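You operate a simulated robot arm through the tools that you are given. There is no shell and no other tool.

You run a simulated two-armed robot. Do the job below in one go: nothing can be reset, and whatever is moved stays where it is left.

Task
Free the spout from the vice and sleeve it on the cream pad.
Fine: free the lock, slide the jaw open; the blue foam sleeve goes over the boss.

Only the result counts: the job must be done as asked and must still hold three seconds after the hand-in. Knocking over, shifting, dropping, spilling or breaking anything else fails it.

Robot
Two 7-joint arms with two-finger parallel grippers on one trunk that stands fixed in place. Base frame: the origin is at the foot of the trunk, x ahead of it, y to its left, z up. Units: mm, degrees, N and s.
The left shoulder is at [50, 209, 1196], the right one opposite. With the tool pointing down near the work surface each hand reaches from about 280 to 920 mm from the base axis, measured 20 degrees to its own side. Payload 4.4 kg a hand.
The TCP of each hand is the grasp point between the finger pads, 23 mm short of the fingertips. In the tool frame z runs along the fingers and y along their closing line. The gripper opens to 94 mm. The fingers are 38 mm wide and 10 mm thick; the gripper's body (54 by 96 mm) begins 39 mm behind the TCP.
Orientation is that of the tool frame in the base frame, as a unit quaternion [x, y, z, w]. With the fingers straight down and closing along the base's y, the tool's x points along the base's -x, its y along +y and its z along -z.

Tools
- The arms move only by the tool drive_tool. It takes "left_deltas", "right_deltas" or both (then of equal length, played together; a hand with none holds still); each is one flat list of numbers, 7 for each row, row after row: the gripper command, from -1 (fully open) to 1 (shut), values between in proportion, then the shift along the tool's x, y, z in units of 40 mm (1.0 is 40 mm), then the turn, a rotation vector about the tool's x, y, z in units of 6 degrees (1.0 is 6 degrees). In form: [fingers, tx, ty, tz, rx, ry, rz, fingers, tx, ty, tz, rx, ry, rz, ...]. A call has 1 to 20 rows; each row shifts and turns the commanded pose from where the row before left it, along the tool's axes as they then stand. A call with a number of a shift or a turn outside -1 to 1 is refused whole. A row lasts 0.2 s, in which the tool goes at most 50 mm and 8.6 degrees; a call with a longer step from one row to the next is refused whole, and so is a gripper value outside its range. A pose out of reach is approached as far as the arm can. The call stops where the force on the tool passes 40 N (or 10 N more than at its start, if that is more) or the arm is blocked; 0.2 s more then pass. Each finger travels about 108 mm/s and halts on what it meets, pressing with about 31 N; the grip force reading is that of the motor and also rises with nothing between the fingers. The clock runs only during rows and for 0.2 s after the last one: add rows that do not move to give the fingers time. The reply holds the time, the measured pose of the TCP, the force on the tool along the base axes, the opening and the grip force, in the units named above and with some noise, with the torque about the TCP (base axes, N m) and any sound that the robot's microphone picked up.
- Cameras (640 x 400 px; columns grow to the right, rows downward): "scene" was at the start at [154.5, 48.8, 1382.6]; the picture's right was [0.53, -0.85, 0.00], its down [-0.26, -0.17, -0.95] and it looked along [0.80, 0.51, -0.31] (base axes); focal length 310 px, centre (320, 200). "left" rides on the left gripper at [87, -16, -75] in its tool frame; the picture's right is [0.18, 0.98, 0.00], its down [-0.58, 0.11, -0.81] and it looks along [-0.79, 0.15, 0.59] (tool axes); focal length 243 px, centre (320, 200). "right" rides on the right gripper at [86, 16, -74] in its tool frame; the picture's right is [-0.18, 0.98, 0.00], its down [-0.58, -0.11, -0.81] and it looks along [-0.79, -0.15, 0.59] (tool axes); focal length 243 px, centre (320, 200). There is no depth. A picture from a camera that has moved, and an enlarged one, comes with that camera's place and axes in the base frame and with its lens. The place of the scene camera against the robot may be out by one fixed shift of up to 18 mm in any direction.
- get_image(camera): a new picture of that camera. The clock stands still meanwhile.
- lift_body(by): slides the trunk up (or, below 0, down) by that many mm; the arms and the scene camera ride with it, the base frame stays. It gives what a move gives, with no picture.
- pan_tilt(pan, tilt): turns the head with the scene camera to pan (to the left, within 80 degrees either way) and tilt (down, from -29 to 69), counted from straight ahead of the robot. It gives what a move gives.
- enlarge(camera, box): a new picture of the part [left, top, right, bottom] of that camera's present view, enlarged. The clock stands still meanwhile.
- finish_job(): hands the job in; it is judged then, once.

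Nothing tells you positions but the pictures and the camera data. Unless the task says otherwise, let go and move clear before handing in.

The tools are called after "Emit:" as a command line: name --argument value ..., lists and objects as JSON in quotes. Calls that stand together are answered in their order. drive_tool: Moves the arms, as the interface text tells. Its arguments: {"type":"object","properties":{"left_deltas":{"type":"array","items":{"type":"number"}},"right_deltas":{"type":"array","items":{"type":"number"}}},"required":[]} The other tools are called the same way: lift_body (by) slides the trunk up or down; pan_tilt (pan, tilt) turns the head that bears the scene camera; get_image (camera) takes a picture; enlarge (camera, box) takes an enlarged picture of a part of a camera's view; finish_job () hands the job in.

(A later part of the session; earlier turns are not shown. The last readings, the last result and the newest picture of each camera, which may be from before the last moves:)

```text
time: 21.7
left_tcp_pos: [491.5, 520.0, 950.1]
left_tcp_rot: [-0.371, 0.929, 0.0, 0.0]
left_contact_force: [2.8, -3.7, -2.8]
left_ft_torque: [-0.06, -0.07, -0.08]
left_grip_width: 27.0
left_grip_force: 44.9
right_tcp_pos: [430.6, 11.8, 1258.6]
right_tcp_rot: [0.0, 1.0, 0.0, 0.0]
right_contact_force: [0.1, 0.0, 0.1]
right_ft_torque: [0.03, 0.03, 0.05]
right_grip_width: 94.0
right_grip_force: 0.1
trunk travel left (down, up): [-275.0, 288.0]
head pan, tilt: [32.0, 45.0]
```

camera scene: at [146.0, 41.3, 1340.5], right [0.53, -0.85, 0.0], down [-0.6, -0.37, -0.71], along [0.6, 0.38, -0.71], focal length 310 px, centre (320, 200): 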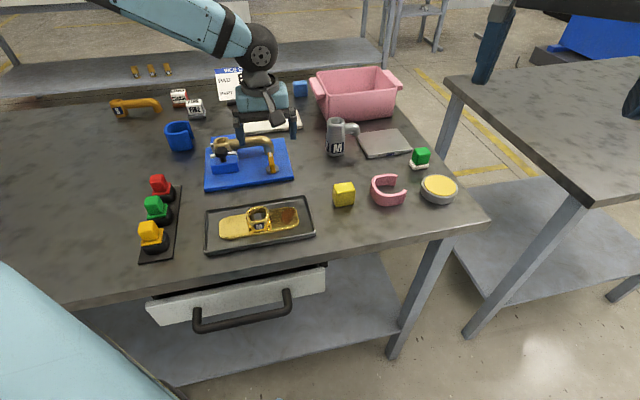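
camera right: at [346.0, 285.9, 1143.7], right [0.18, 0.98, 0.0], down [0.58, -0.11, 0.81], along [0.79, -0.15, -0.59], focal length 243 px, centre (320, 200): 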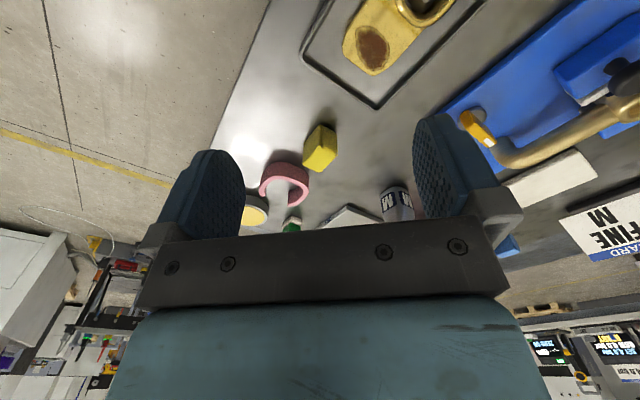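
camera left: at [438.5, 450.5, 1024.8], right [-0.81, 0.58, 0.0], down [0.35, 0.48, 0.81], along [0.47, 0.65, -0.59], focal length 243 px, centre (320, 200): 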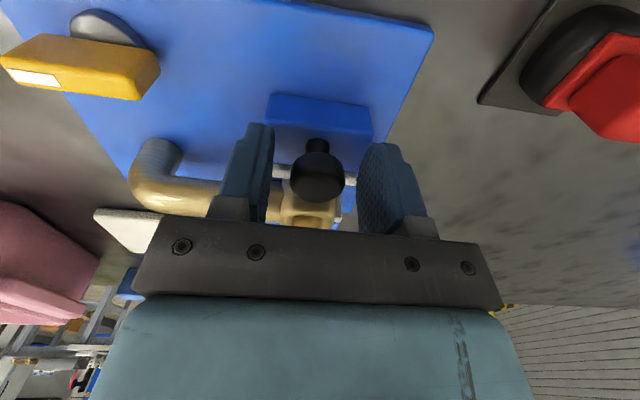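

The knob is gripped at 27 mm. I'll pull it back along the jaw axis, away from the boss, in small steps.

Emit:
drive_tool --left_deltas '[1, 0.1, 0, 0, 0, 0, 0, 1, 0.1, 0, 0, 0, 0, 0, 1, 0, 0, 0, 0, 0, 0]'

Emit:
get_image --camera "left"

Emit:
enlarge --camera "scene" --box '[190, 105, 310, 190]'

```text
time: 22.5
left_tcp_pos: [486.4, 513.3, 949.7]
left_tcp_rot: [-0.371, 0.928, 0.0, -0.001]
left_contact_force: [3.8, -4.4, -8.4]
left_ft_torque: [-0.08, -0.01, -0.02]
left_grip_width: 26.8
left_grip_force: 45.5
right_tcp_pos: [430.6, 11.2, 1258.0]
right_tcp_rot: [0.0, 1.0, 0.0, -0.001]
right_contact_force: [-0.4, 0.0, 0.2]
right_ft_torque: [0.0, 0.0, 0.0]
right_grip_width: 94.3
right_grip_force: 0.1
trunk travel left (down, up): [-275.0, 288.0]
head pan, tilt: [32.0, 45.0]
```

```text
taken
camera left: at [434.0, 445.2, 1024.8], right [-0.81, 0.58, 0.0], down [0.35, 0.48, 0.81], along [0.47, 0.65, -0.59], focal length 243 px, centre (320, 200)
```

left: 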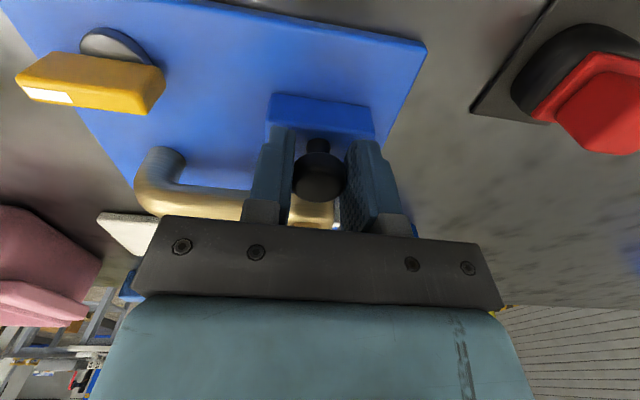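

```text
4.71 times, centred on (250, 148) of scene
camera zoom: at [145.6, 42.3, 1340.5], right [0.53, -0.85, 0.0], down [-0.6, -0.37, -0.71], along [0.6, 0.37, -0.71], focal length 1456 px, centre (649, 447)
```

zoom: 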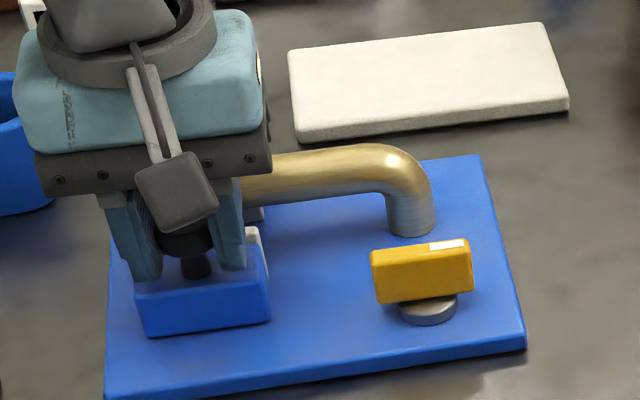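

The jaw slides freely and the spout stays where it is. I'll pull it further.

Emit:
drive_tool --left_deltas '[1, 0.12, 0, 0, 0, 0, 0, 1, 0.12, 0, 0, 0, 0, 0, 1, 0.12, 0, 0, 0, 0, 0, 1, 0.12, 0, 0, 0, 0, 0, 1, 0, 0, 0, 0, 0, 0]'

Emit:
get_image --camera "left"

Emit:
enlarge --camera "scene" --box '[190, 105, 310, 190]'

```text
time: 23.7
left_tcp_pos: [472.7, 500.7, 949.8]
left_tcp_rot: [-0.372, 0.928, 0.0, -0.001]
left_contact_force: [6.6, -6.6, -7.8]
left_ft_torque: [-0.12, -0.02, -0.08]
left_grip_width: 27.1
left_grip_force: 45.1
right_tcp_pos: [432.8, 11.5, 1258.4]
right_tcp_rot: [0.001, 1.0, 0.001, 0.0]
right_contact_force: [-0.1, -0.6, 0.2]
right_ft_torque: [0.02, -0.04, 0.0]
right_grip_width: 94.1
right_grip_force: 0.1
trunk travel left (down, up): [-275.0, 288.0]
head pan, tilt: [32.0, 45.0]
```

```text
taken
camera left: at [420.4, 431.7, 1024.8], right [-0.81, 0.58, 0.0], down [0.35, 0.48, 0.81], along [0.47, 0.65, -0.59], focal length 243 px, centre (320, 200)
```

left: 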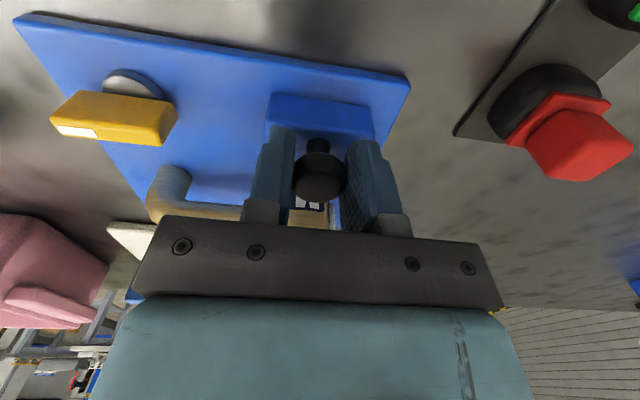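

```text
4.71 times, centred on (250, 148) of scene
camera zoom: at [146.0, 42.1, 1340.5], right [0.53, -0.85, 0.0], down [-0.6, -0.37, -0.71], along [0.6, 0.37, -0.71], focal length 1456 px, centre (649, 447)
```

zoom: 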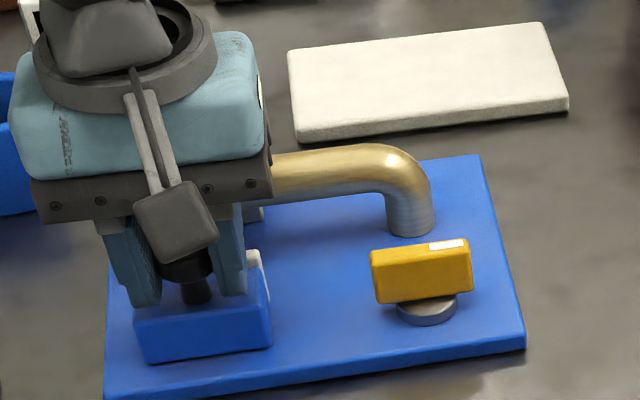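

The jaw has come back about 27 mm, and the plate and spout are still. I'll continue gently to find the end of travel.

Emit:
drive_tool --left_deltas '[1, 0.12, 0, 0, 0, 0, 0, 1, 0.12, 0, 0, 0, 0, 0, 1, 0.12, 0, 0, 0, 0, 0, 1, 0, 0, 0, 0, 0, 0]'

Emit:
enlarge --camera "scene" --box '[190, 105, 310, 190]'

```text
time: 24.3
left_tcp_pos: [471.4, 500.2, 949.6]
left_tcp_rot: [-0.373, 0.928, 0.001, 0.005]
left_contact_force: [10.0, 8.4, -10.1]
left_ft_torque: [-0.06, -0.19, -0.02]
left_grip_width: 27.2
left_grip_force: 45.0
right_tcp_pos: [432.6, 11.4, 1257.6]
right_tcp_rot: [0.0, 1.0, 0.0, -0.001]
right_contact_force: [0.0, -0.5, 0.1]
right_ft_torque: [0.01, 0.02, 0.01]
right_grip_width: 93.9
right_grip_force: 0.1
trunk travel left (down, up): [-275.0, 288.0]
head pan, tilt: [32.0, 45.0]
stopped in row 2 (left hand): the force on the tool passed its limit at 45 N (the readings are from after the stop); the commanded pose is now the measured one
```

```text
4.71 times, centred on (250, 148) of scene
camera zoom: at [146.5, 43.5, 1340.1], right [0.53, -0.85, 0.0], down [-0.6, -0.38, -0.71], along [0.6, 0.37, -0.71], focal length 1456 px, centre (649, 447)
```

zoom: 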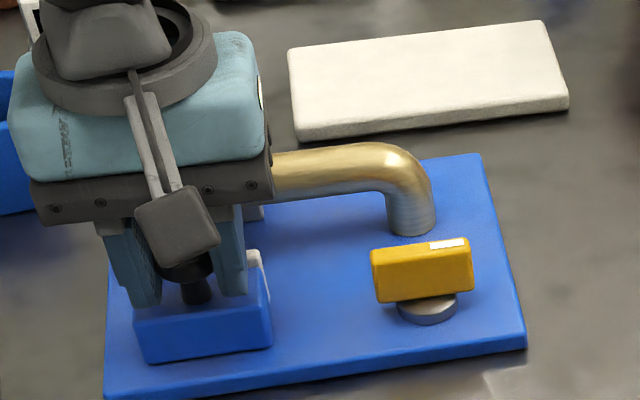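

That is the end stop: the jaw is fully open, about 28 mm. I'll let go of the knob and rise straight up.

Emit:
drive_tool --left_deltas '[0, 0, 0, 0, 0, 0, 0, 0, 0, 0, 0, 0, 0, 0, 0, 0, 0, -0.6, 0, 0, 0, 0, 0, 0, -0.9, 0, 0, 0, 0, 0, 0, -0.9, 0, 0, 0]'

Emit:
get_image --camera "left"

Emit:
enlarge --camera "scene" --box '[190, 105, 310, 190]'

```text
time: 25.5
left_tcp_pos: [468.9, 496.8, 1048.2]
left_tcp_rot: [-0.372, 0.928, 0.001, 0.006]
left_contact_force: [-0.8, 0.2, 0.0]
left_ft_torque: [-0.03, -0.04, 0.0]
left_grip_width: 47.1
left_grip_force: 0.0
right_tcp_pos: [430.9, 11.1, 1260.4]
right_tcp_rot: [0.0, 1.0, 0.0, 0.001]
right_contact_force: [0.5, 1.0, -0.1]
right_ft_torque: [0.0, -0.03, -0.02]
right_grip_width: 94.1
right_grip_force: 0.1
trunk travel left (down, up): [-275.0, 288.0]
head pan, tilt: [32.0, 45.0]
```

```text
taken
camera left: at [416.7, 426.8, 1121.5], right [-0.81, 0.58, 0.0], down [0.34, 0.47, 0.81], along [0.48, 0.66, -0.58], focal length 243 px, centre (320, 200)
```

left: 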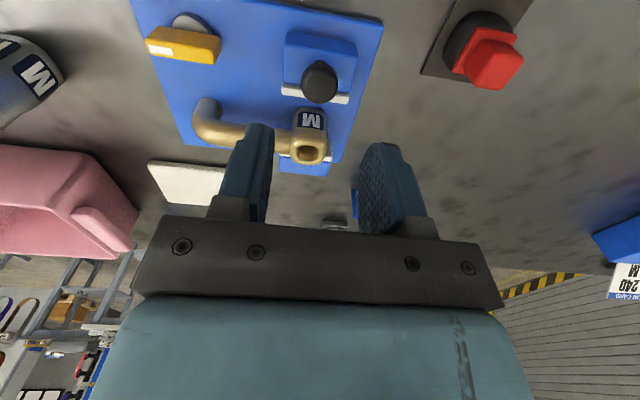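

```text
4.71 times, centred on (250, 148) of scene
camera zoom: at [143.6, 41.6, 1340.8], right [0.53, -0.85, 0.0], down [-0.6, -0.37, -0.71], along [0.6, 0.38, -0.71], focal length 1456 px, centre (649, 447)
```

zoom: 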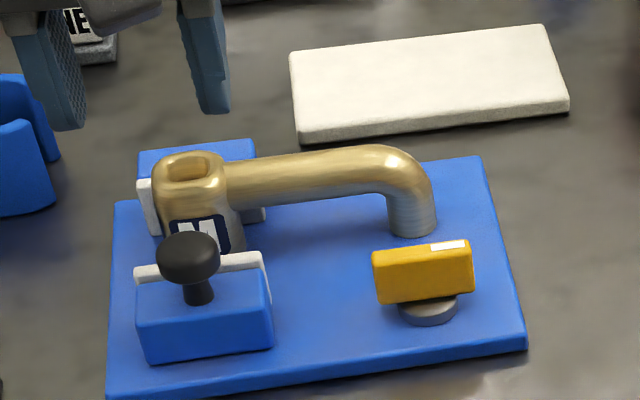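

The jaw is open with the spout standing free and its M label visible. I'll enlarge the views to fix where the pipe runs.

Emit:
enlarge --camera "left" --box '[180, 80, 340, 180]'

Emit:
enlarge --camera "scene" --box '[215, 130, 290, 180]'

```text
4.00 times, centred on (260, 130) of left
camera zoom: at [416.7, 426.8, 1121.5], right [-0.81, 0.58, 0.0], down [0.34, 0.47, 0.81], along [0.48, 0.66, -0.58], focal length 970 px, centre (560, 480)
```

zoom: 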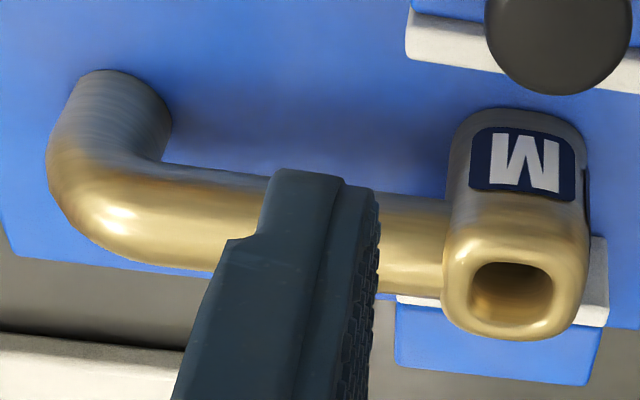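

```text
8.00 times, centred on (252, 155) of scene
camera zoom: at [143.6, 41.6, 1340.8], right [0.53, -0.85, 0.0], down [-0.6, -0.37, -0.71], along [0.6, 0.38, -0.71], focal length 2476 px, centre (860, 560)
```

zoom: 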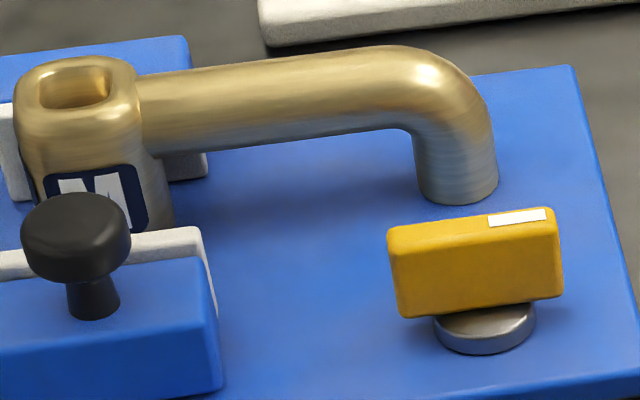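

The boss axis is at about (527, 557) and the pipe axis at about z 928, running along (0.69, −0.72). I'll take a slight tilt out of the hand, turn it 90° so the fingers close across the pipe, and hover over the pipe clear of the fixed jaw.

Emit:
drive_tool --left_deltas '[0, 0, 0, 0, 0, 0.115, 0, 0, 0, 0, 0, 0, 0, 1, 0, 0, 0, 0, 0, 0, 1, 0, 0, 0, 0, 0, 0, 1, 0, 0, 0, 0, 0, 0, 1, 0, 0, 0, 0, 0, 0, 1, 0, 0, 0, 0, 0, 0, 1, 0, 0, 0, 0, 0, 0, 1, 0, 0, 0, 0, 0, 0, 1, 0, 0, 0, 0, 0, 0, 1, 0, 0, 0, 0, 0, 0, 1, 0, 0, 0, 0, 0, 0, 1, 0, 0, 0, 0, 0, 0, 1, 0, 0, 0, 0, 0, 0, 1, 0, 0, 0, 0, 0, 0, 1, 0, 0, 0, 0, 0, 0, 1, 0, -0.41, 0.707, 0, 0, 0, 0, 0, -0.41, 0.707, 0, 0, 0, 0, 0, -0.41, 0.707, 0, 0, 0, 0]'

Emit:
get_image --camera "left"

Emit:
enlarge --camera "left" --box '[200, 0, 440, 150]'

Emit:
get_image --camera "scene"

```text
time: 29.5
left_tcp_pos: [567.4, 521.2, 1047.0]
left_tcp_rot: [0.393, 0.92, -0.001, 0.0]
left_contact_force: [0.5, 0.6, -0.2]
left_ft_torque: [0.03, 0.02, -0.05]
left_grip_width: 47.2
left_grip_force: 0.1
right_tcp_pos: [431.0, 11.7, 1258.6]
right_tcp_rot: [0.0, 1.0, 0.0, -0.001]
right_contact_force: [-0.6, -0.6, 1.0]
right_ft_torque: [0.0, -0.02, -0.03]
right_grip_width: 93.8
right_grip_force: 0.1
trunk travel left (down, up): [-275.0, 288.0]
head pan, tilt: [32.0, 45.0]
```

```text
taken
camera left: at [495.4, 574.7, 1122.1], right [0.58, 0.81, 0.0], down [0.48, -0.34, 0.81], along [0.65, -0.47, -0.59], focal length 243 px, centre (320, 200)
```

left: 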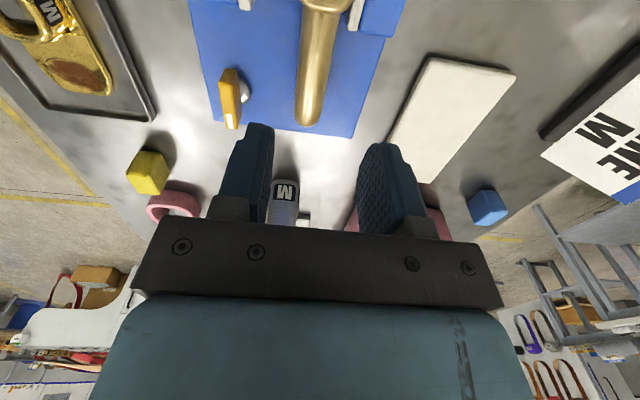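

```text
2.67 times, centred on (320, 75) of left
camera zoom: at [495.4, 574.7, 1122.1], right [0.58, 0.81, 0.0], down [0.48, -0.34, 0.81], along [0.65, -0.47, -0.59], focal length 647 px, centre (320, 533)
```

zoom: 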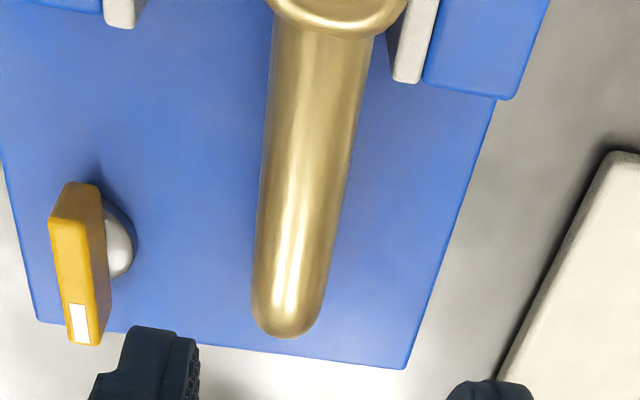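

```text
taken
camera scene: at [145.8, 42.0, 1340.5], right [0.53, -0.85, 0.0], down [-0.6, -0.37, -0.71], along [0.6, 0.37, -0.71], focal length 310 px, centre (320, 200)
```

scene: 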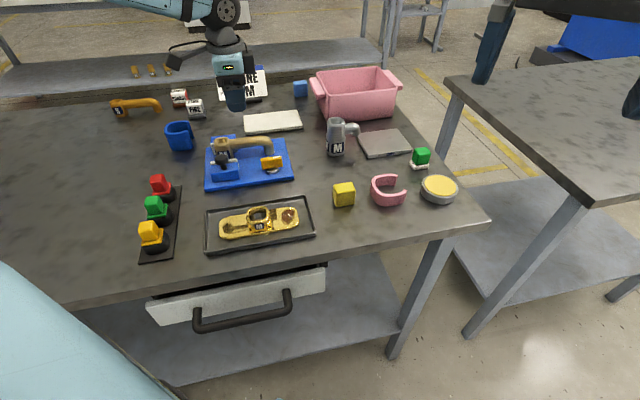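

The view along the pipe shows it about 4 mm to one side of the hand's centre and turned about 1°. I'll correct that and lower over the pipe.

Emit:
drive_tool --left_deltas '[0, -0.05, -0.105, 0, 0, 0, -0.2, 0, 0, 0, 0.75, 0, 0, 0, 0, 0, 0, 0.75, 0, 0, 0, 0, 0, 0, 0.75, 0, 0, 0, 0, 0, 0, 0.4, 0, 0, 0, 0, 0, 0, 0.35, 0, 0, 0, 0, 0, 0, 0, 0, 0, 0]'

Emit:
get_image --camera "left"

Emit:
enlarge --camera "scene" --box '[190, 105, 310, 190]'

```text
time: 31.1
left_tcp_pos: [561.7, 516.9, 927.8]
left_tcp_rot: [0.384, 0.924, 0.001, 0.001]
left_contact_force: [0.3, 0.6, 0.3]
left_ft_torque: [-0.02, 0.02, -0.06]
left_grip_width: 47.3
left_grip_force: 0.1
right_tcp_pos: [429.8, 11.1, 1258.8]
right_tcp_rot: [0.0, 1.0, 0.0, 0.001]
right_contact_force: [-0.4, 0.7, 0.4]
right_ft_torque: [0.0, 0.01, 0.02]
right_grip_width: 93.7
right_grip_force: 0.0
trunk travel left (down, up): [-275.0, 288.0]
head pan, tilt: [32.0, 45.0]
```

```text
taken
camera left: at [489.2, 568.4, 1002.3], right [0.57, 0.82, 0.0], down [0.49, -0.33, 0.81], along [0.67, -0.46, -0.59], focal length 243 px, centre (320, 200)
```

left: 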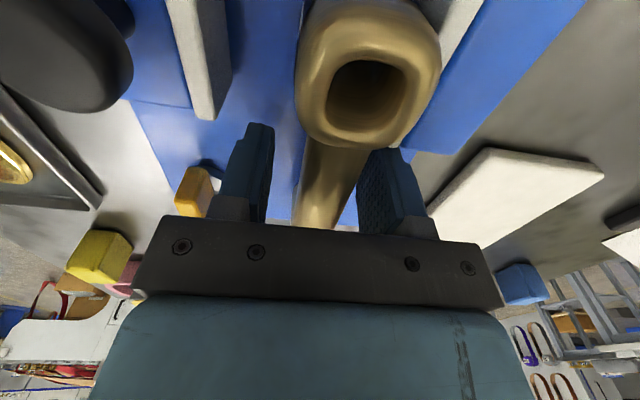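

```text
4.71 times, centred on (250, 148) of scene
camera zoom: at [144.2, 42.0, 1340.8], right [0.53, -0.85, 0.0], down [-0.6, -0.37, -0.71], along [0.6, 0.37, -0.71], focal length 1456 px, centre (649, 447)
```

zoom: 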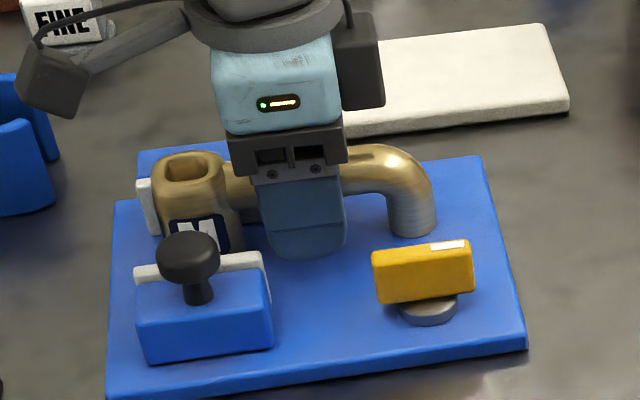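

Emit:
enlarge --camera "left" --box '[220, 100, 440, 238]'

```text
2.90 times, centred on (330, 169) of left
camera zoom: at [489.2, 568.4, 1002.3], right [0.57, 0.82, 0.0], down [0.49, -0.33, 0.81], along [0.67, -0.46, -0.59], focal length 703 px, centre (291, 290)
```

zoom: 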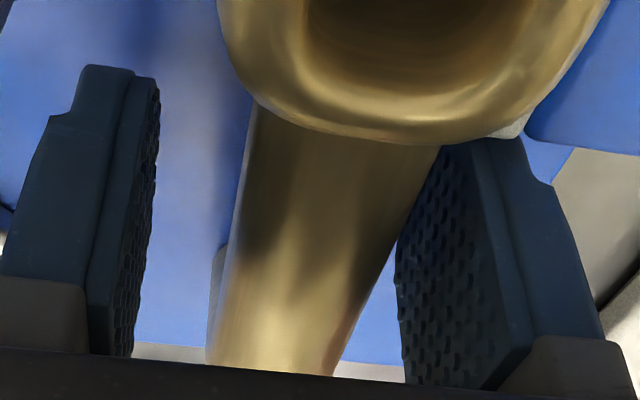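

The pipe sits about 2.7 mm toward the right finger. I'll centre the hand on it and close.

Emit:
drive_tool --left_deltas '[0, 0, 0.065, 0.03, 0, 0, 0, 0.3, 0, 0, 0, 0, 0, 0, 0.5, 0, 0, 0, 0, 0, 0, 1, 0, 0, 0, 0, 0, 0, 1, 0, 0, 0, 0, 0, 0, 1, 0, 0, 0, 0, 0, 0]'

Emit:
get_image --camera "left"

```text
time: 32.5
left_tcp_pos: [564.9, 518.7, 925.6]
left_tcp_rot: [0.384, 0.924, -0.001, 0.0]
left_contact_force: [-1.8, -1.5, 0.1]
left_ft_torque: [-0.02, 0.0, 0.07]
left_grip_width: 24.4
left_grip_force: 30.7
right_tcp_pos: [429.1, 10.3, 1258.2]
right_tcp_rot: [0.0, 1.0, 0.0, 0.0]
right_contact_force: [-1.5, 0.5, -0.9]
right_ft_torque: [-0.02, 0.01, 0.02]
right_grip_width: 94.0
right_grip_force: 0.0
trunk travel left (down, up): [-275.0, 288.0]
head pan, tilt: [32.0, 45.0]
```

```text
taken
camera left: at [491.1, 570.3, 1000.6], right [0.57, 0.82, 0.0], down [0.49, -0.33, 0.81], along [0.67, -0.46, -0.59], focal length 243 px, centre (320, 200)
```

left: 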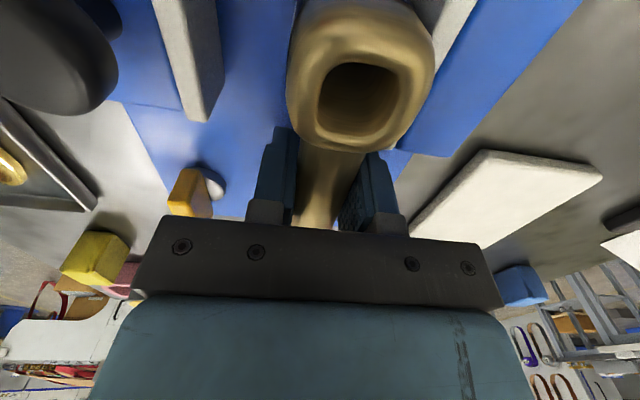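

The pipe is gripped at 24 mm with almost no side force. I'll lift slightly first to check the hold.

Emit:
drive_tool --left_deltas '[1, 0, 0, -0.15, 0, 0, 0, 1, 0, 0, -0.15, 0, 0, 0, 1, 0, 0, 0, 0, 0, 0]'

Emit:
get_image --camera "left"

Emit:
enlarge --camera "scene" --box '[190, 105, 310, 190]'

```text
time: 33.3
left_tcp_pos: [565.0, 519.5, 940.0]
left_tcp_rot: [0.383, 0.924, -0.001, 0.001]
left_contact_force: [0.4, -0.5, 2.4]
left_ft_torque: [0.05, -0.12, 0.24]
left_grip_width: 24.3
left_grip_force: 30.5
right_tcp_pos: [430.9, 9.6, 1258.1]
right_tcp_rot: [-0.001, 1.0, 0.001, 0.0]
right_contact_force: [-0.4, 0.4, 0.0]
right_ft_torque: [0.04, -0.03, 0.02]
right_grip_width: 93.8
right_grip_force: 0.1
trunk travel left (down, up): [-275.0, 288.0]
head pan, tilt: [32.0, 45.0]
```

```text
taken
camera left: at [491.3, 570.0, 1014.5], right [0.57, 0.82, 0.0], down [0.49, -0.33, 0.81], along [0.67, -0.46, -0.59], focal length 243 px, centre (320, 200)
```

left: 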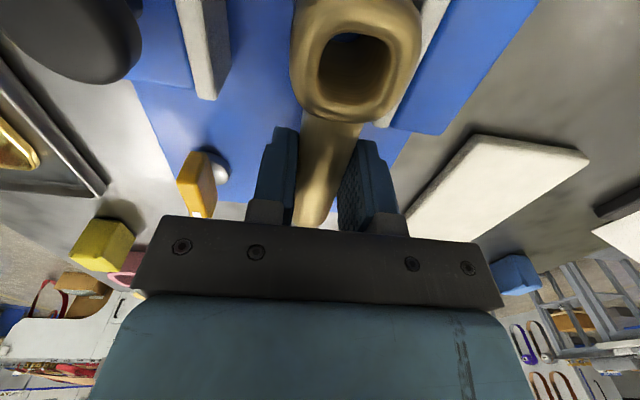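

```text
4.71 times, centred on (250, 148) of scene
camera zoom: at [144.2, 41.9, 1340.9], right [0.53, -0.85, 0.0], down [-0.6, -0.37, -0.71], along [0.6, 0.37, -0.71], focal length 1456 px, centre (649, 447)
```

zoom: 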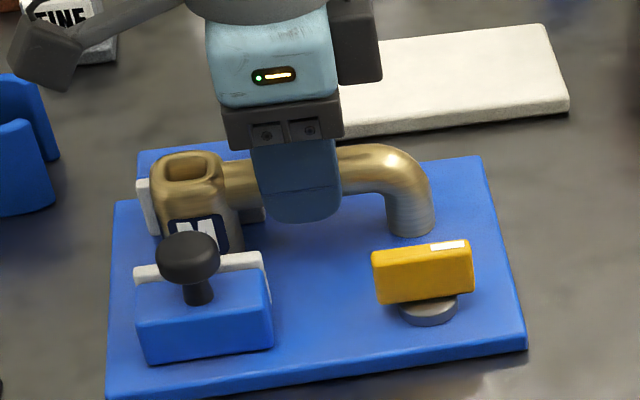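

The hand rose 14 mm, but the spout seems to have stayed on the plate. I'll look closely before going on.

Emit:
enlarge --camera "scene" --box '[215, 130, 290, 180]'

Emit:
enlarge --camera "left" --box '[220, 90, 440, 228]'

```text
8.00 times, centred on (252, 155) of scene
camera zoom: at [144.2, 41.9, 1340.9], right [0.53, -0.85, 0.0], down [-0.6, -0.37, -0.71], along [0.6, 0.37, -0.71], focal length 2476 px, centre (860, 560)
```

zoom: 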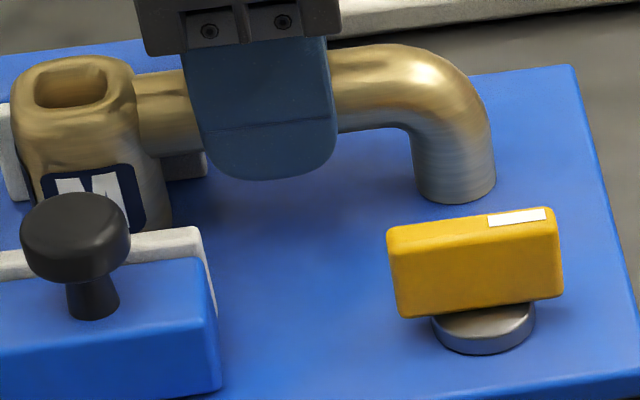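

```text
2.90 times, centred on (330, 159) of left
camera zoom: at [491.3, 570.0, 1014.5], right [0.57, 0.82, 0.0], down [0.49, -0.33, 0.81], along [0.67, -0.46, -0.59], focal length 703 px, centre (291, 319)
```

zoom: 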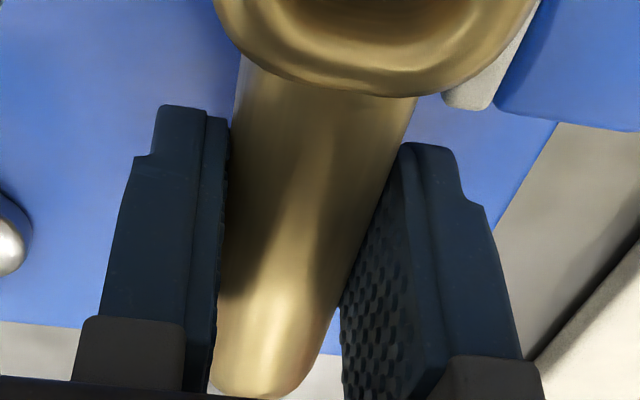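

The pads slid up along the pipe instead of lifting it. I'll go back down, open slightly, straighten the hand to the pipe and grip again with the pipe deeper between the pads.

Emit:
drive_tool --left_deltas '[1, 0, 0, 0.15, 0, 0, 0, 1, 0, 0, 0.15, 0, 0, 0, 0.2, 0, 0, 0, 0, 0, 0, 0.2, 0, 0, 0, 0, 0, 0]'

Emit:
enlarge --camera "left" --box '[220, 90, 440, 228]'

Emit:
enlarge --camera "scene" --box '[215, 130, 290, 180]'

```text
time: 34.3
left_tcp_pos: [565.0, 518.3, 926.0]
left_tcp_rot: [0.384, 0.923, -0.002, 0.001]
left_contact_force: [0.6, -0.5, -0.2]
left_ft_torque: [0.0, -0.03, -0.01]
left_grip_width: 37.6
left_grip_force: 0.0
right_tcp_pos: [430.6, 11.8, 1258.2]
right_tcp_rot: [0.0, 1.0, 0.0, 0.0]
right_contact_force: [1.3, -0.2, -0.1]
right_ft_torque: [0.01, 0.02, 0.0]
right_grip_width: 94.0
right_grip_force: 0.2
trunk travel left (down, up): [-275.0, 288.0]
head pan, tilt: [32.0, 45.0]
```

```text
2.90 times, centred on (330, 159) of left
camera zoom: at [491.2, 570.0, 1001.4], right [0.57, 0.82, 0.0], down [0.49, -0.33, 0.81], along [0.66, -0.46, -0.59], focal length 703 px, centre (291, 319)
```

zoom: 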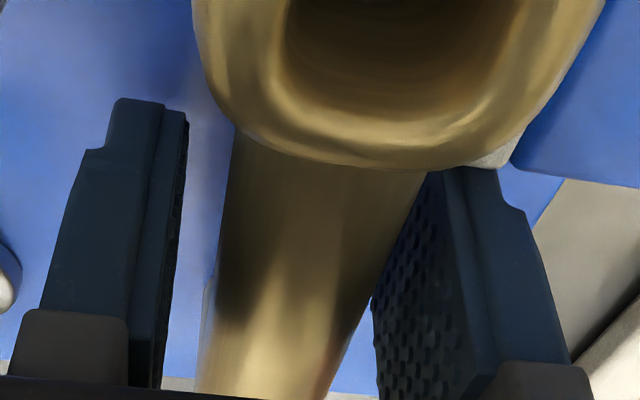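

```text
8.00 times, centred on (252, 155) of scene
camera zoom: at [144.8, 42.3, 1340.6], right [0.53, -0.85, 0.0], down [-0.6, -0.37, -0.71], along [0.6, 0.37, -0.71], focal length 2476 px, centre (860, 560)
```

zoom: 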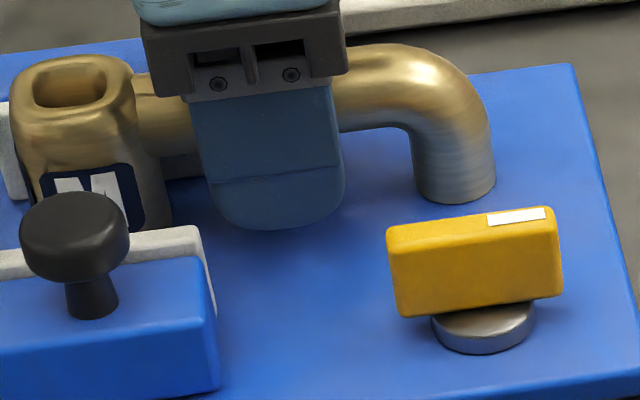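

The pipe is now centred and parallel to the pads. I'll close fully, wait, then lift a few millimetres and read the forces.

Emit:
drive_tool --left_deltas '[1, 0, 0, 0.05, 0, 0, 0, 1, 0, 0, 0, 0, 0, 0, 1, 0, 0, 0, 0, 0, 0, 1, 0, 0, 0, 0, 0, 0, 1, 0, 0, 0, 0, 0, 0, 1, 0, 0, 0, 0, 0, 0]'

Emit:
drive_tool --left_deltas '[1, 0, 0, -0.05, 0, 0, 0]'

Emit:
drive_tool --left_deltas '[1, 0, 0, -0.05, 0, 0, 0]'

Emit:
enlarge --camera "scene" --box '[215, 130, 290, 180]'

```text
time: 35.7
left_tcp_pos: [565.3, 516.6, 927.2]
left_tcp_rot: [0.383, 0.924, -0.001, 0.0]
left_contact_force: [0.5, 8.2, 11.7]
left_ft_torque: [0.17, 0.13, 0.03]
left_grip_width: 24.7
left_grip_force: 30.6
right_tcp_pos: [427.8, 11.2, 1258.6]
right_tcp_rot: [0.0, 1.0, 0.001, 0.001]
right_contact_force: [-0.8, -1.4, 0.0]
right_ft_torque: [0.02, 0.03, 0.01]
right_grip_width: 93.8
right_grip_force: 0.0
trunk travel left (down, up): [-275.0, 288.0]
head pan, tilt: [32.0, 45.0]
```

```text
time: 36.1
left_tcp_pos: [565.0, 518.1, 925.6]
left_tcp_rot: [0.384, 0.924, -0.001, 0.001]
left_contact_force: [2.5, 1.5, 0.3]
left_ft_torque: [-0.2, -0.38, 0.18]
left_grip_width: 24.7
left_grip_force: 30.8
right_tcp_pos: [430.9, 11.1, 1257.6]
right_tcp_rot: [0.0, 1.0, 0.0, 0.0]
right_contact_force: [-0.2, 0.0, 0.1]
right_ft_torque: [0.01, -0.03, -0.01]
right_grip_width: 93.9
right_grip_force: 0.0
trunk travel left (down, up): [-275.0, 288.0]
head pan, tilt: [32.0, 45.0]
```

```text
time: 36.5
left_tcp_pos: [564.9, 518.6, 928.0]
left_tcp_rot: [0.383, 0.924, -0.001, 0.0]
left_contact_force: [-3.0, -2.6, -3.1]
left_ft_torque: [-0.19, -0.07, 0.19]
left_grip_width: 24.6
left_grip_force: 31.0
right_tcp_pos: [430.8, 12.2, 1258.3]
right_tcp_rot: [0.0, 1.0, 0.0, 0.0]
right_contact_force: [-0.1, 0.1, 0.7]
right_ft_torque: [-0.03, 0.03, -0.03]
right_grip_width: 94.1
right_grip_force: 0.0
trunk travel left (down, up): [-275.0, 288.0]
head pan, tilt: [32.0, 45.0]
```

```text
8.00 times, centred on (252, 155) of scene
camera zoom: at [144.9, 42.7, 1340.4], right [0.53, -0.85, 0.0], down [-0.6, -0.38, -0.71], along [0.6, 0.37, -0.71], focal length 2476 px, centre (860, 560)
```

zoom: 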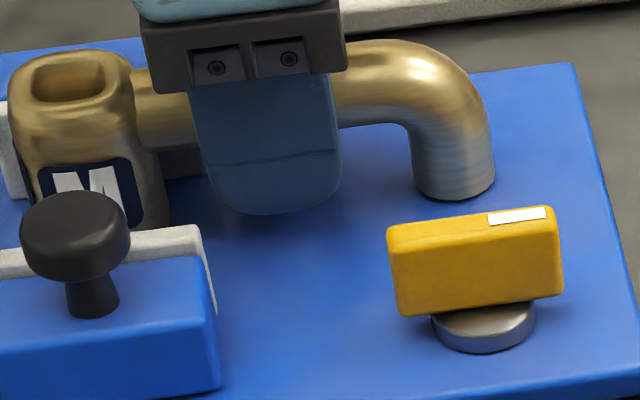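

This time the spout did rise by a couple of millimetres, with about 3 N of weight on the hand. I'll keep lifting slowly.

Emit:
drive_tool --left_deltas '[1, 0, 0, -0.05, 0, 0, 0, 1, 0, 0, -0.05, 0, 0, 0, 1, 0, 0, -0.05, 0, 0, 0, 1, 0, 0, -0.05, 0, 0, 0]'

Emit:
enlarge --camera "scene" --box '[215, 130, 290, 180]'

Emit:
enlarge --camera "left" --box '[220, 90, 440, 228]'

```text
time: 37.5
left_tcp_pos: [565.8, 518.4, 935.6]
left_tcp_rot: [0.384, 0.923, -0.001, 0.0]
left_contact_force: [-1.5, -2.3, -6.4]
left_ft_torque: [-0.19, -0.03, 0.13]
left_grip_width: 24.6
left_grip_force: 30.6
right_tcp_pos: [431.8, 11.5, 1258.7]
right_tcp_rot: [0.0, 1.0, 0.0, 0.0]
right_contact_force: [-0.5, 0.3, 0.4]
right_ft_torque: [0.02, -0.01, 0.0]
right_grip_width: 94.3
right_grip_force: 0.0
trunk travel left (down, up): [-275.0, 288.0]
head pan, tilt: [32.0, 45.0]
```

```text
8.00 times, centred on (252, 155) of scene
camera zoom: at [144.9, 42.6, 1340.6], right [0.53, -0.85, 0.0], down [-0.6, -0.38, -0.71], along [0.6, 0.37, -0.71], focal length 2476 px, centre (860, 560)
```

zoom: 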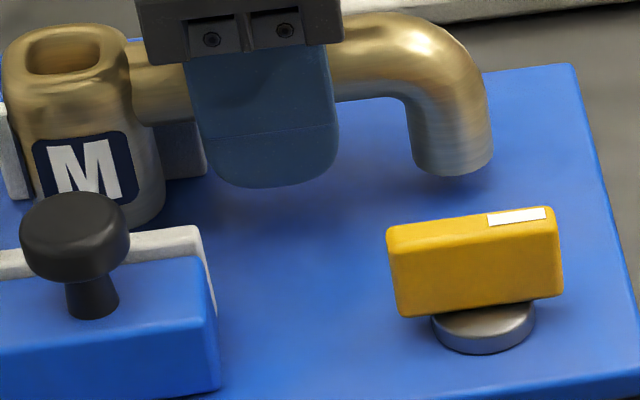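

```text
2.90 times, centred on (330, 159) of left
camera zoom: at [491.9, 570.3, 1011.1], right [0.57, 0.82, 0.0], down [0.49, -0.33, 0.81], along [0.66, -0.46, -0.59], focal length 703 px, centre (291, 319)
```

zoom: 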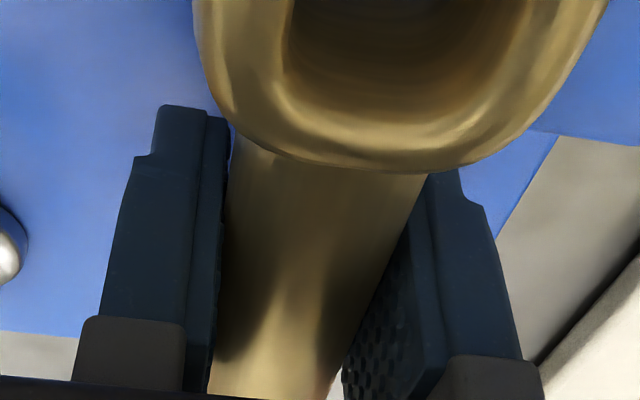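

The spout is off the plate and hanging level. I'll lift on slowly to clear the jaws, then check for slipping.

Emit:
drive_tool --left_deltas '[1, 0, 0, -0.07, 0, 0, 0, 1, 0, 0, -0.09, 0, 0, 0, 1, 0, 0, -0.1, 0, 0, 0, 1, 0, 0, -0.1, 0, 0, 0, 1, 0, 0, -0.1, 0, 0, 0, 1, 0, 0, -0.1, 0, 0, 0, 1, 0, 0, -0.1, 0, 0, 0, 1, 0, 0, -0.1, 0, 0, 0, 1, 0, 0, -0.1, 0, 0, 0, 1, 0, 0, -0.1, 0, 0, 0, 1, 0, 0, -0.1, 0, 0, 0, 1, 0, 0, -0.08, 0, 0, 0, 1, 0, 0, -0.06, 0, 0, 0]'

Emit:
enlarge --camera "left" --box '[220, 90, 440, 228]'

Emit:
get_image --camera "scene"

```text
time: 40.3
left_tcp_pos: [564.9, 519.0, 984.6]
left_tcp_rot: [0.384, 0.923, -0.001, 0.001]
left_contact_force: [-0.3, 0.4, -5.4]
left_ft_torque: [-0.06, -0.04, -0.03]
left_grip_width: 24.8
left_grip_force: 31.0
right_tcp_pos: [430.1, 10.8, 1257.9]
right_tcp_rot: [-0.001, 1.0, 0.001, 0.0]
right_contact_force: [0.0, 0.1, 0.1]
right_ft_torque: [0.04, -0.01, -0.03]
right_grip_width: 93.8
right_grip_force: 0.0
trunk travel left (down, up): [-275.0, 288.0]
head pan, tilt: [32.0, 45.0]
```

```text
2.90 times, centred on (330, 159) of left
camera zoom: at [491.5, 570.4, 1059.0], right [0.57, 0.82, 0.0], down [0.49, -0.33, 0.81], along [0.66, -0.46, -0.59], focal length 703 px, centre (291, 319)
```

zoom: 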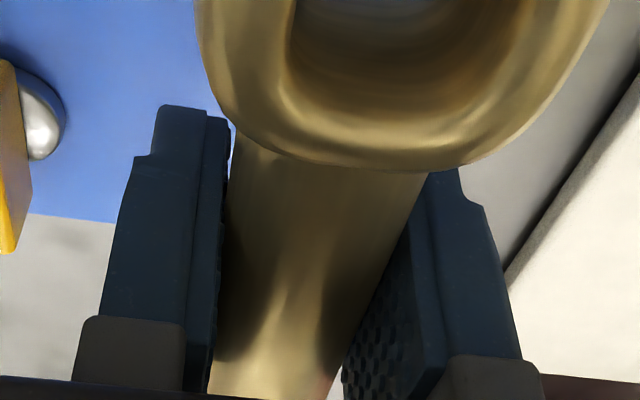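

```text
taken
camera scene: at [144.9, 42.6, 1340.6], right [0.53, -0.85, 0.0], down [-0.6, -0.38, -0.71], along [0.6, 0.37, -0.71], focal length 310 px, centre (320, 200)
```

scene: 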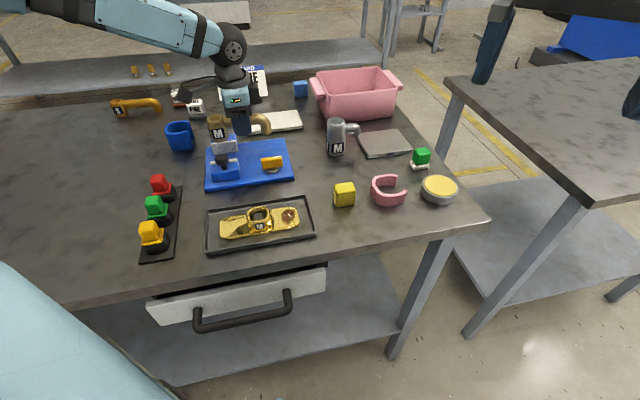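

The grip holds with no slip, and the weight is about 5 N. I'll carry the spout level across to above the cream pad.

Emit:
drive_tool --left_deltas '[1, -0.1, 0.2, 0, 0, 0, 0, 1, -0.2, 0.38, 0, 0, 0, 0, 1, -0.225, 0.425, 0, 0, 0, 0, 1, -0.225, 0.425, 0, 0, 0, 0, 1, -0.225, 0.425, 0, 0, 0, 0, 1, -0.225, 0.425, 0, 0, 0, 0, 1, -0.225, 0.425, 0, 0, 0, 0, 1, -0.225, 0.425, 0, 0, 0, 0, 1, -0.225, 0.425, 0, 0, 0, 0, 1, -0.15, 0.3, 0, 0, 0, 0, 1, -0.1, 0.15, 0, 0, 0, 0, 1, 0, 0, 0, 0, 0, 0]'

Emit:
get_image --camera "left"

Emit:
enlarge --camera "scene" --box '[190, 70, 350, 170]'

```text
time: 42.9
left_tcp_pos: [739.3, 573.2, 983.4]
left_tcp_rot: [0.383, 0.924, -0.001, 0.001]
left_contact_force: [0.2, 0.5, -4.2]
left_ft_torque: [-0.08, -0.04, 0.0]
left_grip_width: 24.1
left_grip_force: 31.2
right_tcp_pos: [430.4, 12.5, 1258.1]
right_tcp_rot: [0.0, 1.0, -0.001, 0.0]
right_contact_force: [-0.2, 0.3, 0.1]
right_ft_torque: [0.0, 0.01, 0.02]
right_grip_width: 93.9
right_grip_force: 0.2
trunk travel left (down, up): [-275.0, 288.0]
head pan, tilt: [32.0, 45.0]
```

```text
taken
camera left: at [665.2, 625.0, 1058.5], right [0.57, 0.82, 0.0], down [0.49, -0.33, 0.81], along [0.67, -0.46, -0.59], focal length 243 px, centre (320, 200)
```

left: 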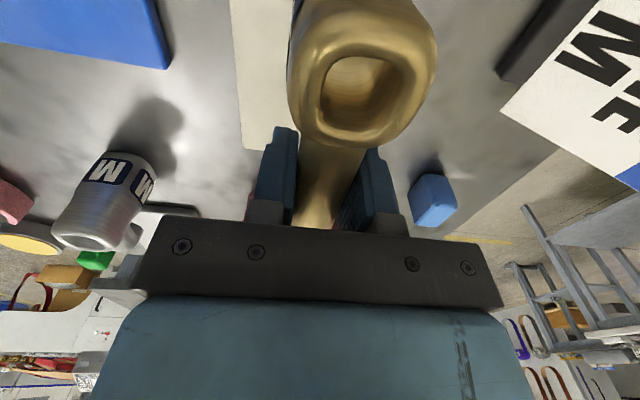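

```text
4.00 times, centred on (270, 120) of scene
camera zoom: at [144.9, 43.0, 1340.6], right [0.53, -0.85, 0.0], down [-0.6, -0.38, -0.71], along [0.6, 0.37, -0.71], focal length 1238 px, centre (520, 520)
```

zoom: 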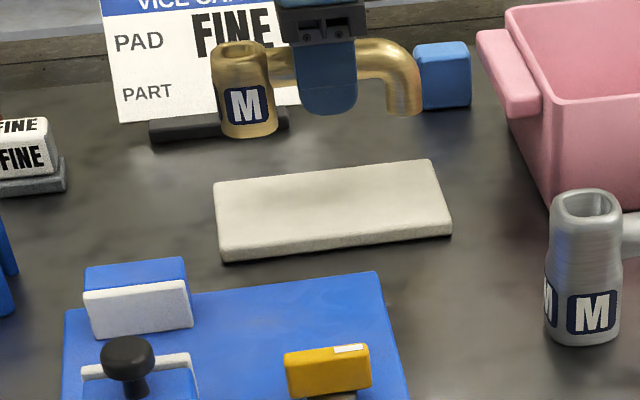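

Emit:
enlarge --camera "left" --box '[180, 0, 460, 175]'

Emit:
get_image --camera "scene"

```text
2.29 times, centred on (320, 88) of left
camera zoom: at [665.2, 625.0, 1058.5], right [0.57, 0.82, 0.0], down [0.49, -0.33, 0.81], along [0.67, -0.46, -0.59], focal length 555 px, centre (320, 457)
```

zoom: 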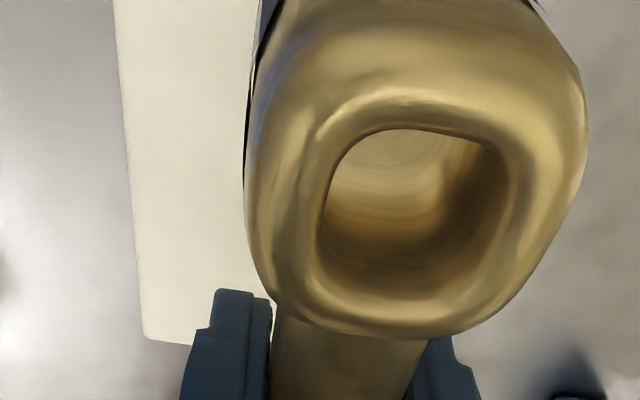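

```text
taken
camera scene: at [144.9, 43.0, 1340.6], right [0.53, -0.85, 0.0], down [-0.6, -0.38, -0.71], along [0.6, 0.37, -0.71], focal length 310 px, centre (320, 200)
```

scene: 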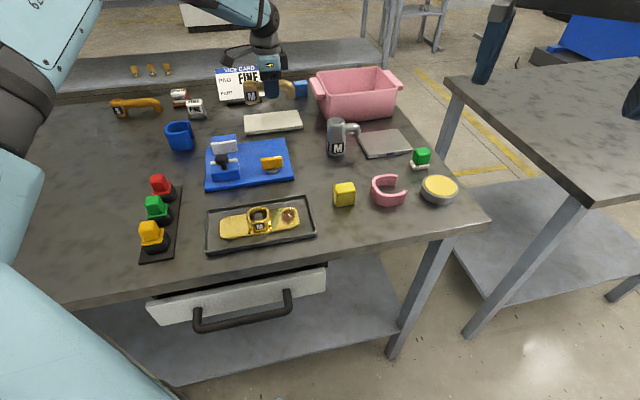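

Comparing three views puts the pad top at about z 889 and its centre near (727, 570). The hand must shift about 12 mm toward the robot side to centre the spout. I'll do that, then lower to just above the pad.

Emit:
drive_tool --left_deltas '[1, -0.025, -0.1, 0, 0, 0, 0, 1, -0.025, -0.1, 0, 0, 0, 0, 1, -0.025, -0.1, 0, 0, 0, 0, 1, 0, 0, 0.1, 0, 0, 0, 1, 0, 0, 0.2, 0, 0, 0, 1, 0, 0, 0.2, 0, 0, 0, 1, 0, 0, 0.2, 0, 0, 0, 1, 0, 0, 0.2, 0, 0, 0, 1, 0, 0, 0.15, 0, 0, 0, 1, 0, 0, 0.05, 0, 0, 0, 1, 0, 0, 0, 0, 0, 0]'

Emit:
get_image --camera "left"

Emit:
enlarge --camera "scene" --box '[210, 70, 330, 145]'

```text
time: 45.3
left_tcp_pos: [721.5, 559.5, 948.0]
left_tcp_rot: [0.383, 0.924, 0.0, 0.001]
left_contact_force: [-0.5, 0.2, -5.6]
left_ft_torque: [0.0, -0.03, 0.03]
left_grip_width: 24.4
left_grip_force: 31.4
left hand out of reach, approached as far as the arm can: row 7, 8, 10
right_tcp_pos: [430.5, 11.4, 1258.3]
right_tcp_rot: [0.0, 1.0, 0.0, 0.0]
right_contact_force: [0.5, 0.1, 0.7]
right_ft_torque: [-0.02, 0.01, -0.03]
right_grip_width: 93.9
right_grip_force: 0.1
trunk travel left (down, up): [-275.0, 288.0]
head pan, tilt: [32.0, 45.0]
```

```text
taken
camera left: at [647.1, 611.2, 1021.8], right [0.57, 0.82, 0.0], down [0.49, -0.33, 0.81], along [0.67, -0.46, -0.59], focal length 243 px, centre (320, 200)
```

left: 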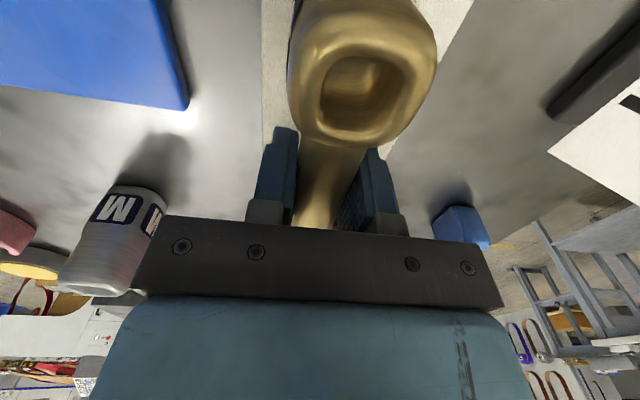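

```text
5.33 times, centred on (270, 108) of scene
camera zoom: at [145.0, 42.7, 1340.6], right [0.53, -0.85, 0.0], down [-0.6, -0.38, -0.71], along [0.6, 0.37, -0.71], focal length 1651 px, centre (587, 693)
```

zoom: 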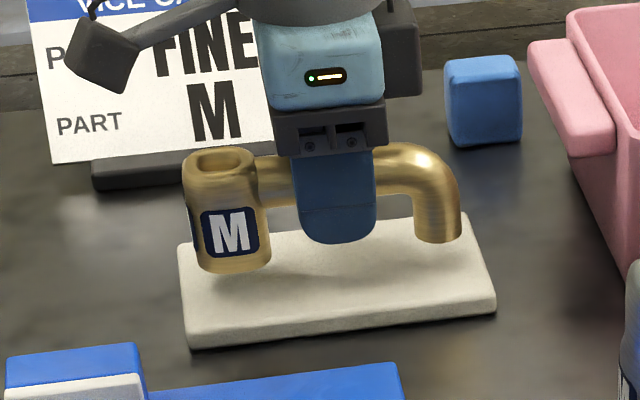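

The spout is right over the pad, but the arm is at the edge of its reach this low. I'll raise the hand a bit and lower the trunk instead, so the arm works in a better posture.

Emit:
drive_tool --left_deltas '[1, 0, 0, -0.1, 0, 0, 0, 1, 0, 0, -0.2, 0, 0, 0, 1, 0, 0, -0.25, 0, 0, 0, 1, 0, 0, -0.25, 0, 0, 0, 1, 0, 0, -0.25, 0, 0, 0, 1, 0, 0, -0.2, 0, 0, 0, 1, 0, 0, -0.1, 0, 0, 0, 1, 0, 0, 0, 0, 0, 0]'

```text
time: 47.1
left_tcp_pos: [719.5, 558.6, 1001.2]
left_tcp_rot: [0.383, 0.924, -0.001, 0.0]
left_contact_force: [-0.3, 1.3, -6.1]
left_ft_torque: [-0.02, -0.04, -0.03]
left_grip_width: 24.4
left_grip_force: 31.0
right_tcp_pos: [431.8, 11.5, 1258.6]
right_tcp_rot: [0.0, 1.0, 0.0, 0.0]
right_contact_force: [-1.5, -0.3, -0.4]
right_ft_torque: [-0.01, -0.01, 0.01]
right_grip_width: 94.0
right_grip_force: 0.0
trunk travel left (down, up): [-275.0, 288.0]
head pan, tilt: [32.0, 45.0]
```

Emit:
drive_tool --left_deltas '[1, -0.05, 0.1, 0, 0, 0, 0, 1, -0.06, 0.1, 0, 0, 0, 0, 1, -0.05, 0.09, 0, 0, 0, 0, 1, 0, 0, 0, 0, 0, 0]'

Emit:
lift_body --by -55

Emit:
get_image --camera "left"

Emit:
enlarge --camera "scene" --box '[190, 50, 350, 150]'

```text
time: 48.1
left_tcp_pos: [732.9, 563.0, 1001.4]
left_tcp_rot: [0.384, 0.923, -0.001, 0.0]
left_contact_force: [0.3, -0.1, -4.9]
left_ft_torque: [-0.05, -0.06, 0.01]
left_grip_width: 24.7
left_grip_force: 31.0
right_tcp_pos: [430.1, 11.4, 1258.2]
right_tcp_rot: [0.0, 1.0, 0.0, 0.0]
right_contact_force: [0.0, 0.5, -0.3]
right_ft_torque: [-0.02, -0.02, 0.03]
right_grip_width: 93.7
right_grip_force: 0.1
trunk travel left (down, up): [-275.0, 288.0]
head pan, tilt: [32.0, 45.0]
```

```text
time: 49.0
left_tcp_pos: [732.6, 562.5, 946.4]
left_tcp_rot: [0.385, 0.923, -0.001, 0.001]
left_contact_force: [0.4, -0.2, -5.1]
left_ft_torque: [-0.04, -0.04, -0.03]
left_grip_width: 24.5
left_grip_force: 31.1
right_tcp_pos: [430.0, 11.2, 1203.8]
right_tcp_rot: [0.0, 1.0, 0.0, 0.0]
right_contact_force: [0.1, 0.3, -0.1]
right_ft_torque: [0.02, 0.0, 0.0]
right_grip_width: 93.6
right_grip_force: 0.1
trunk travel left (down, up): [-220.0, 343.0]
head pan, tilt: [32.0, 45.0]
```

```text
taken
camera left: at [659.5, 614.4, 1021.0], right [0.57, 0.82, 0.0], down [0.49, -0.33, 0.81], along [0.67, -0.46, -0.59], focal length 243 px, centre (320, 200)
```

left: 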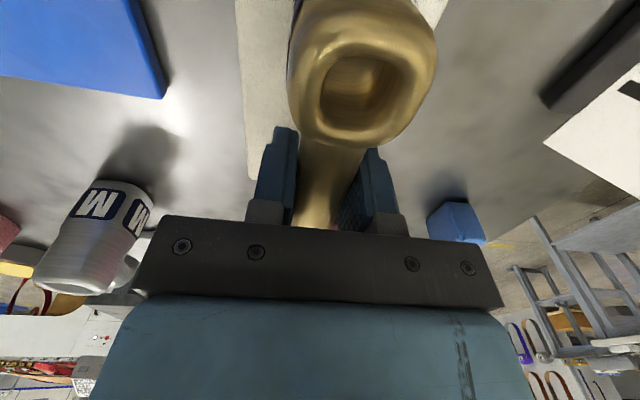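

```text
4.00 times, centred on (270, 100) of scene
camera zoom: at [144.7, 42.6, 1285.7], right [0.53, -0.85, 0.0], down [-0.6, -0.38, -0.71], along [0.6, 0.37, -0.71], focal length 1238 px, centre (520, 600)
```

zoom: 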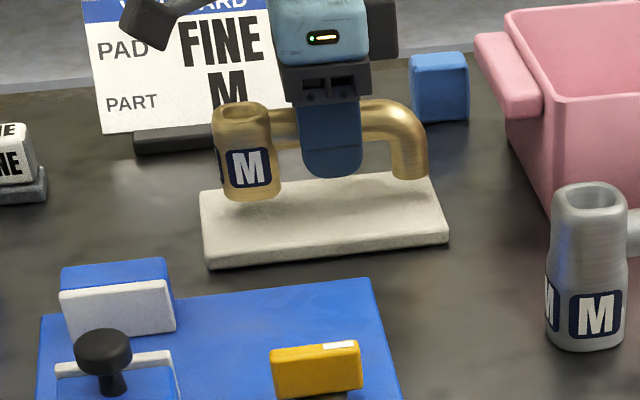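

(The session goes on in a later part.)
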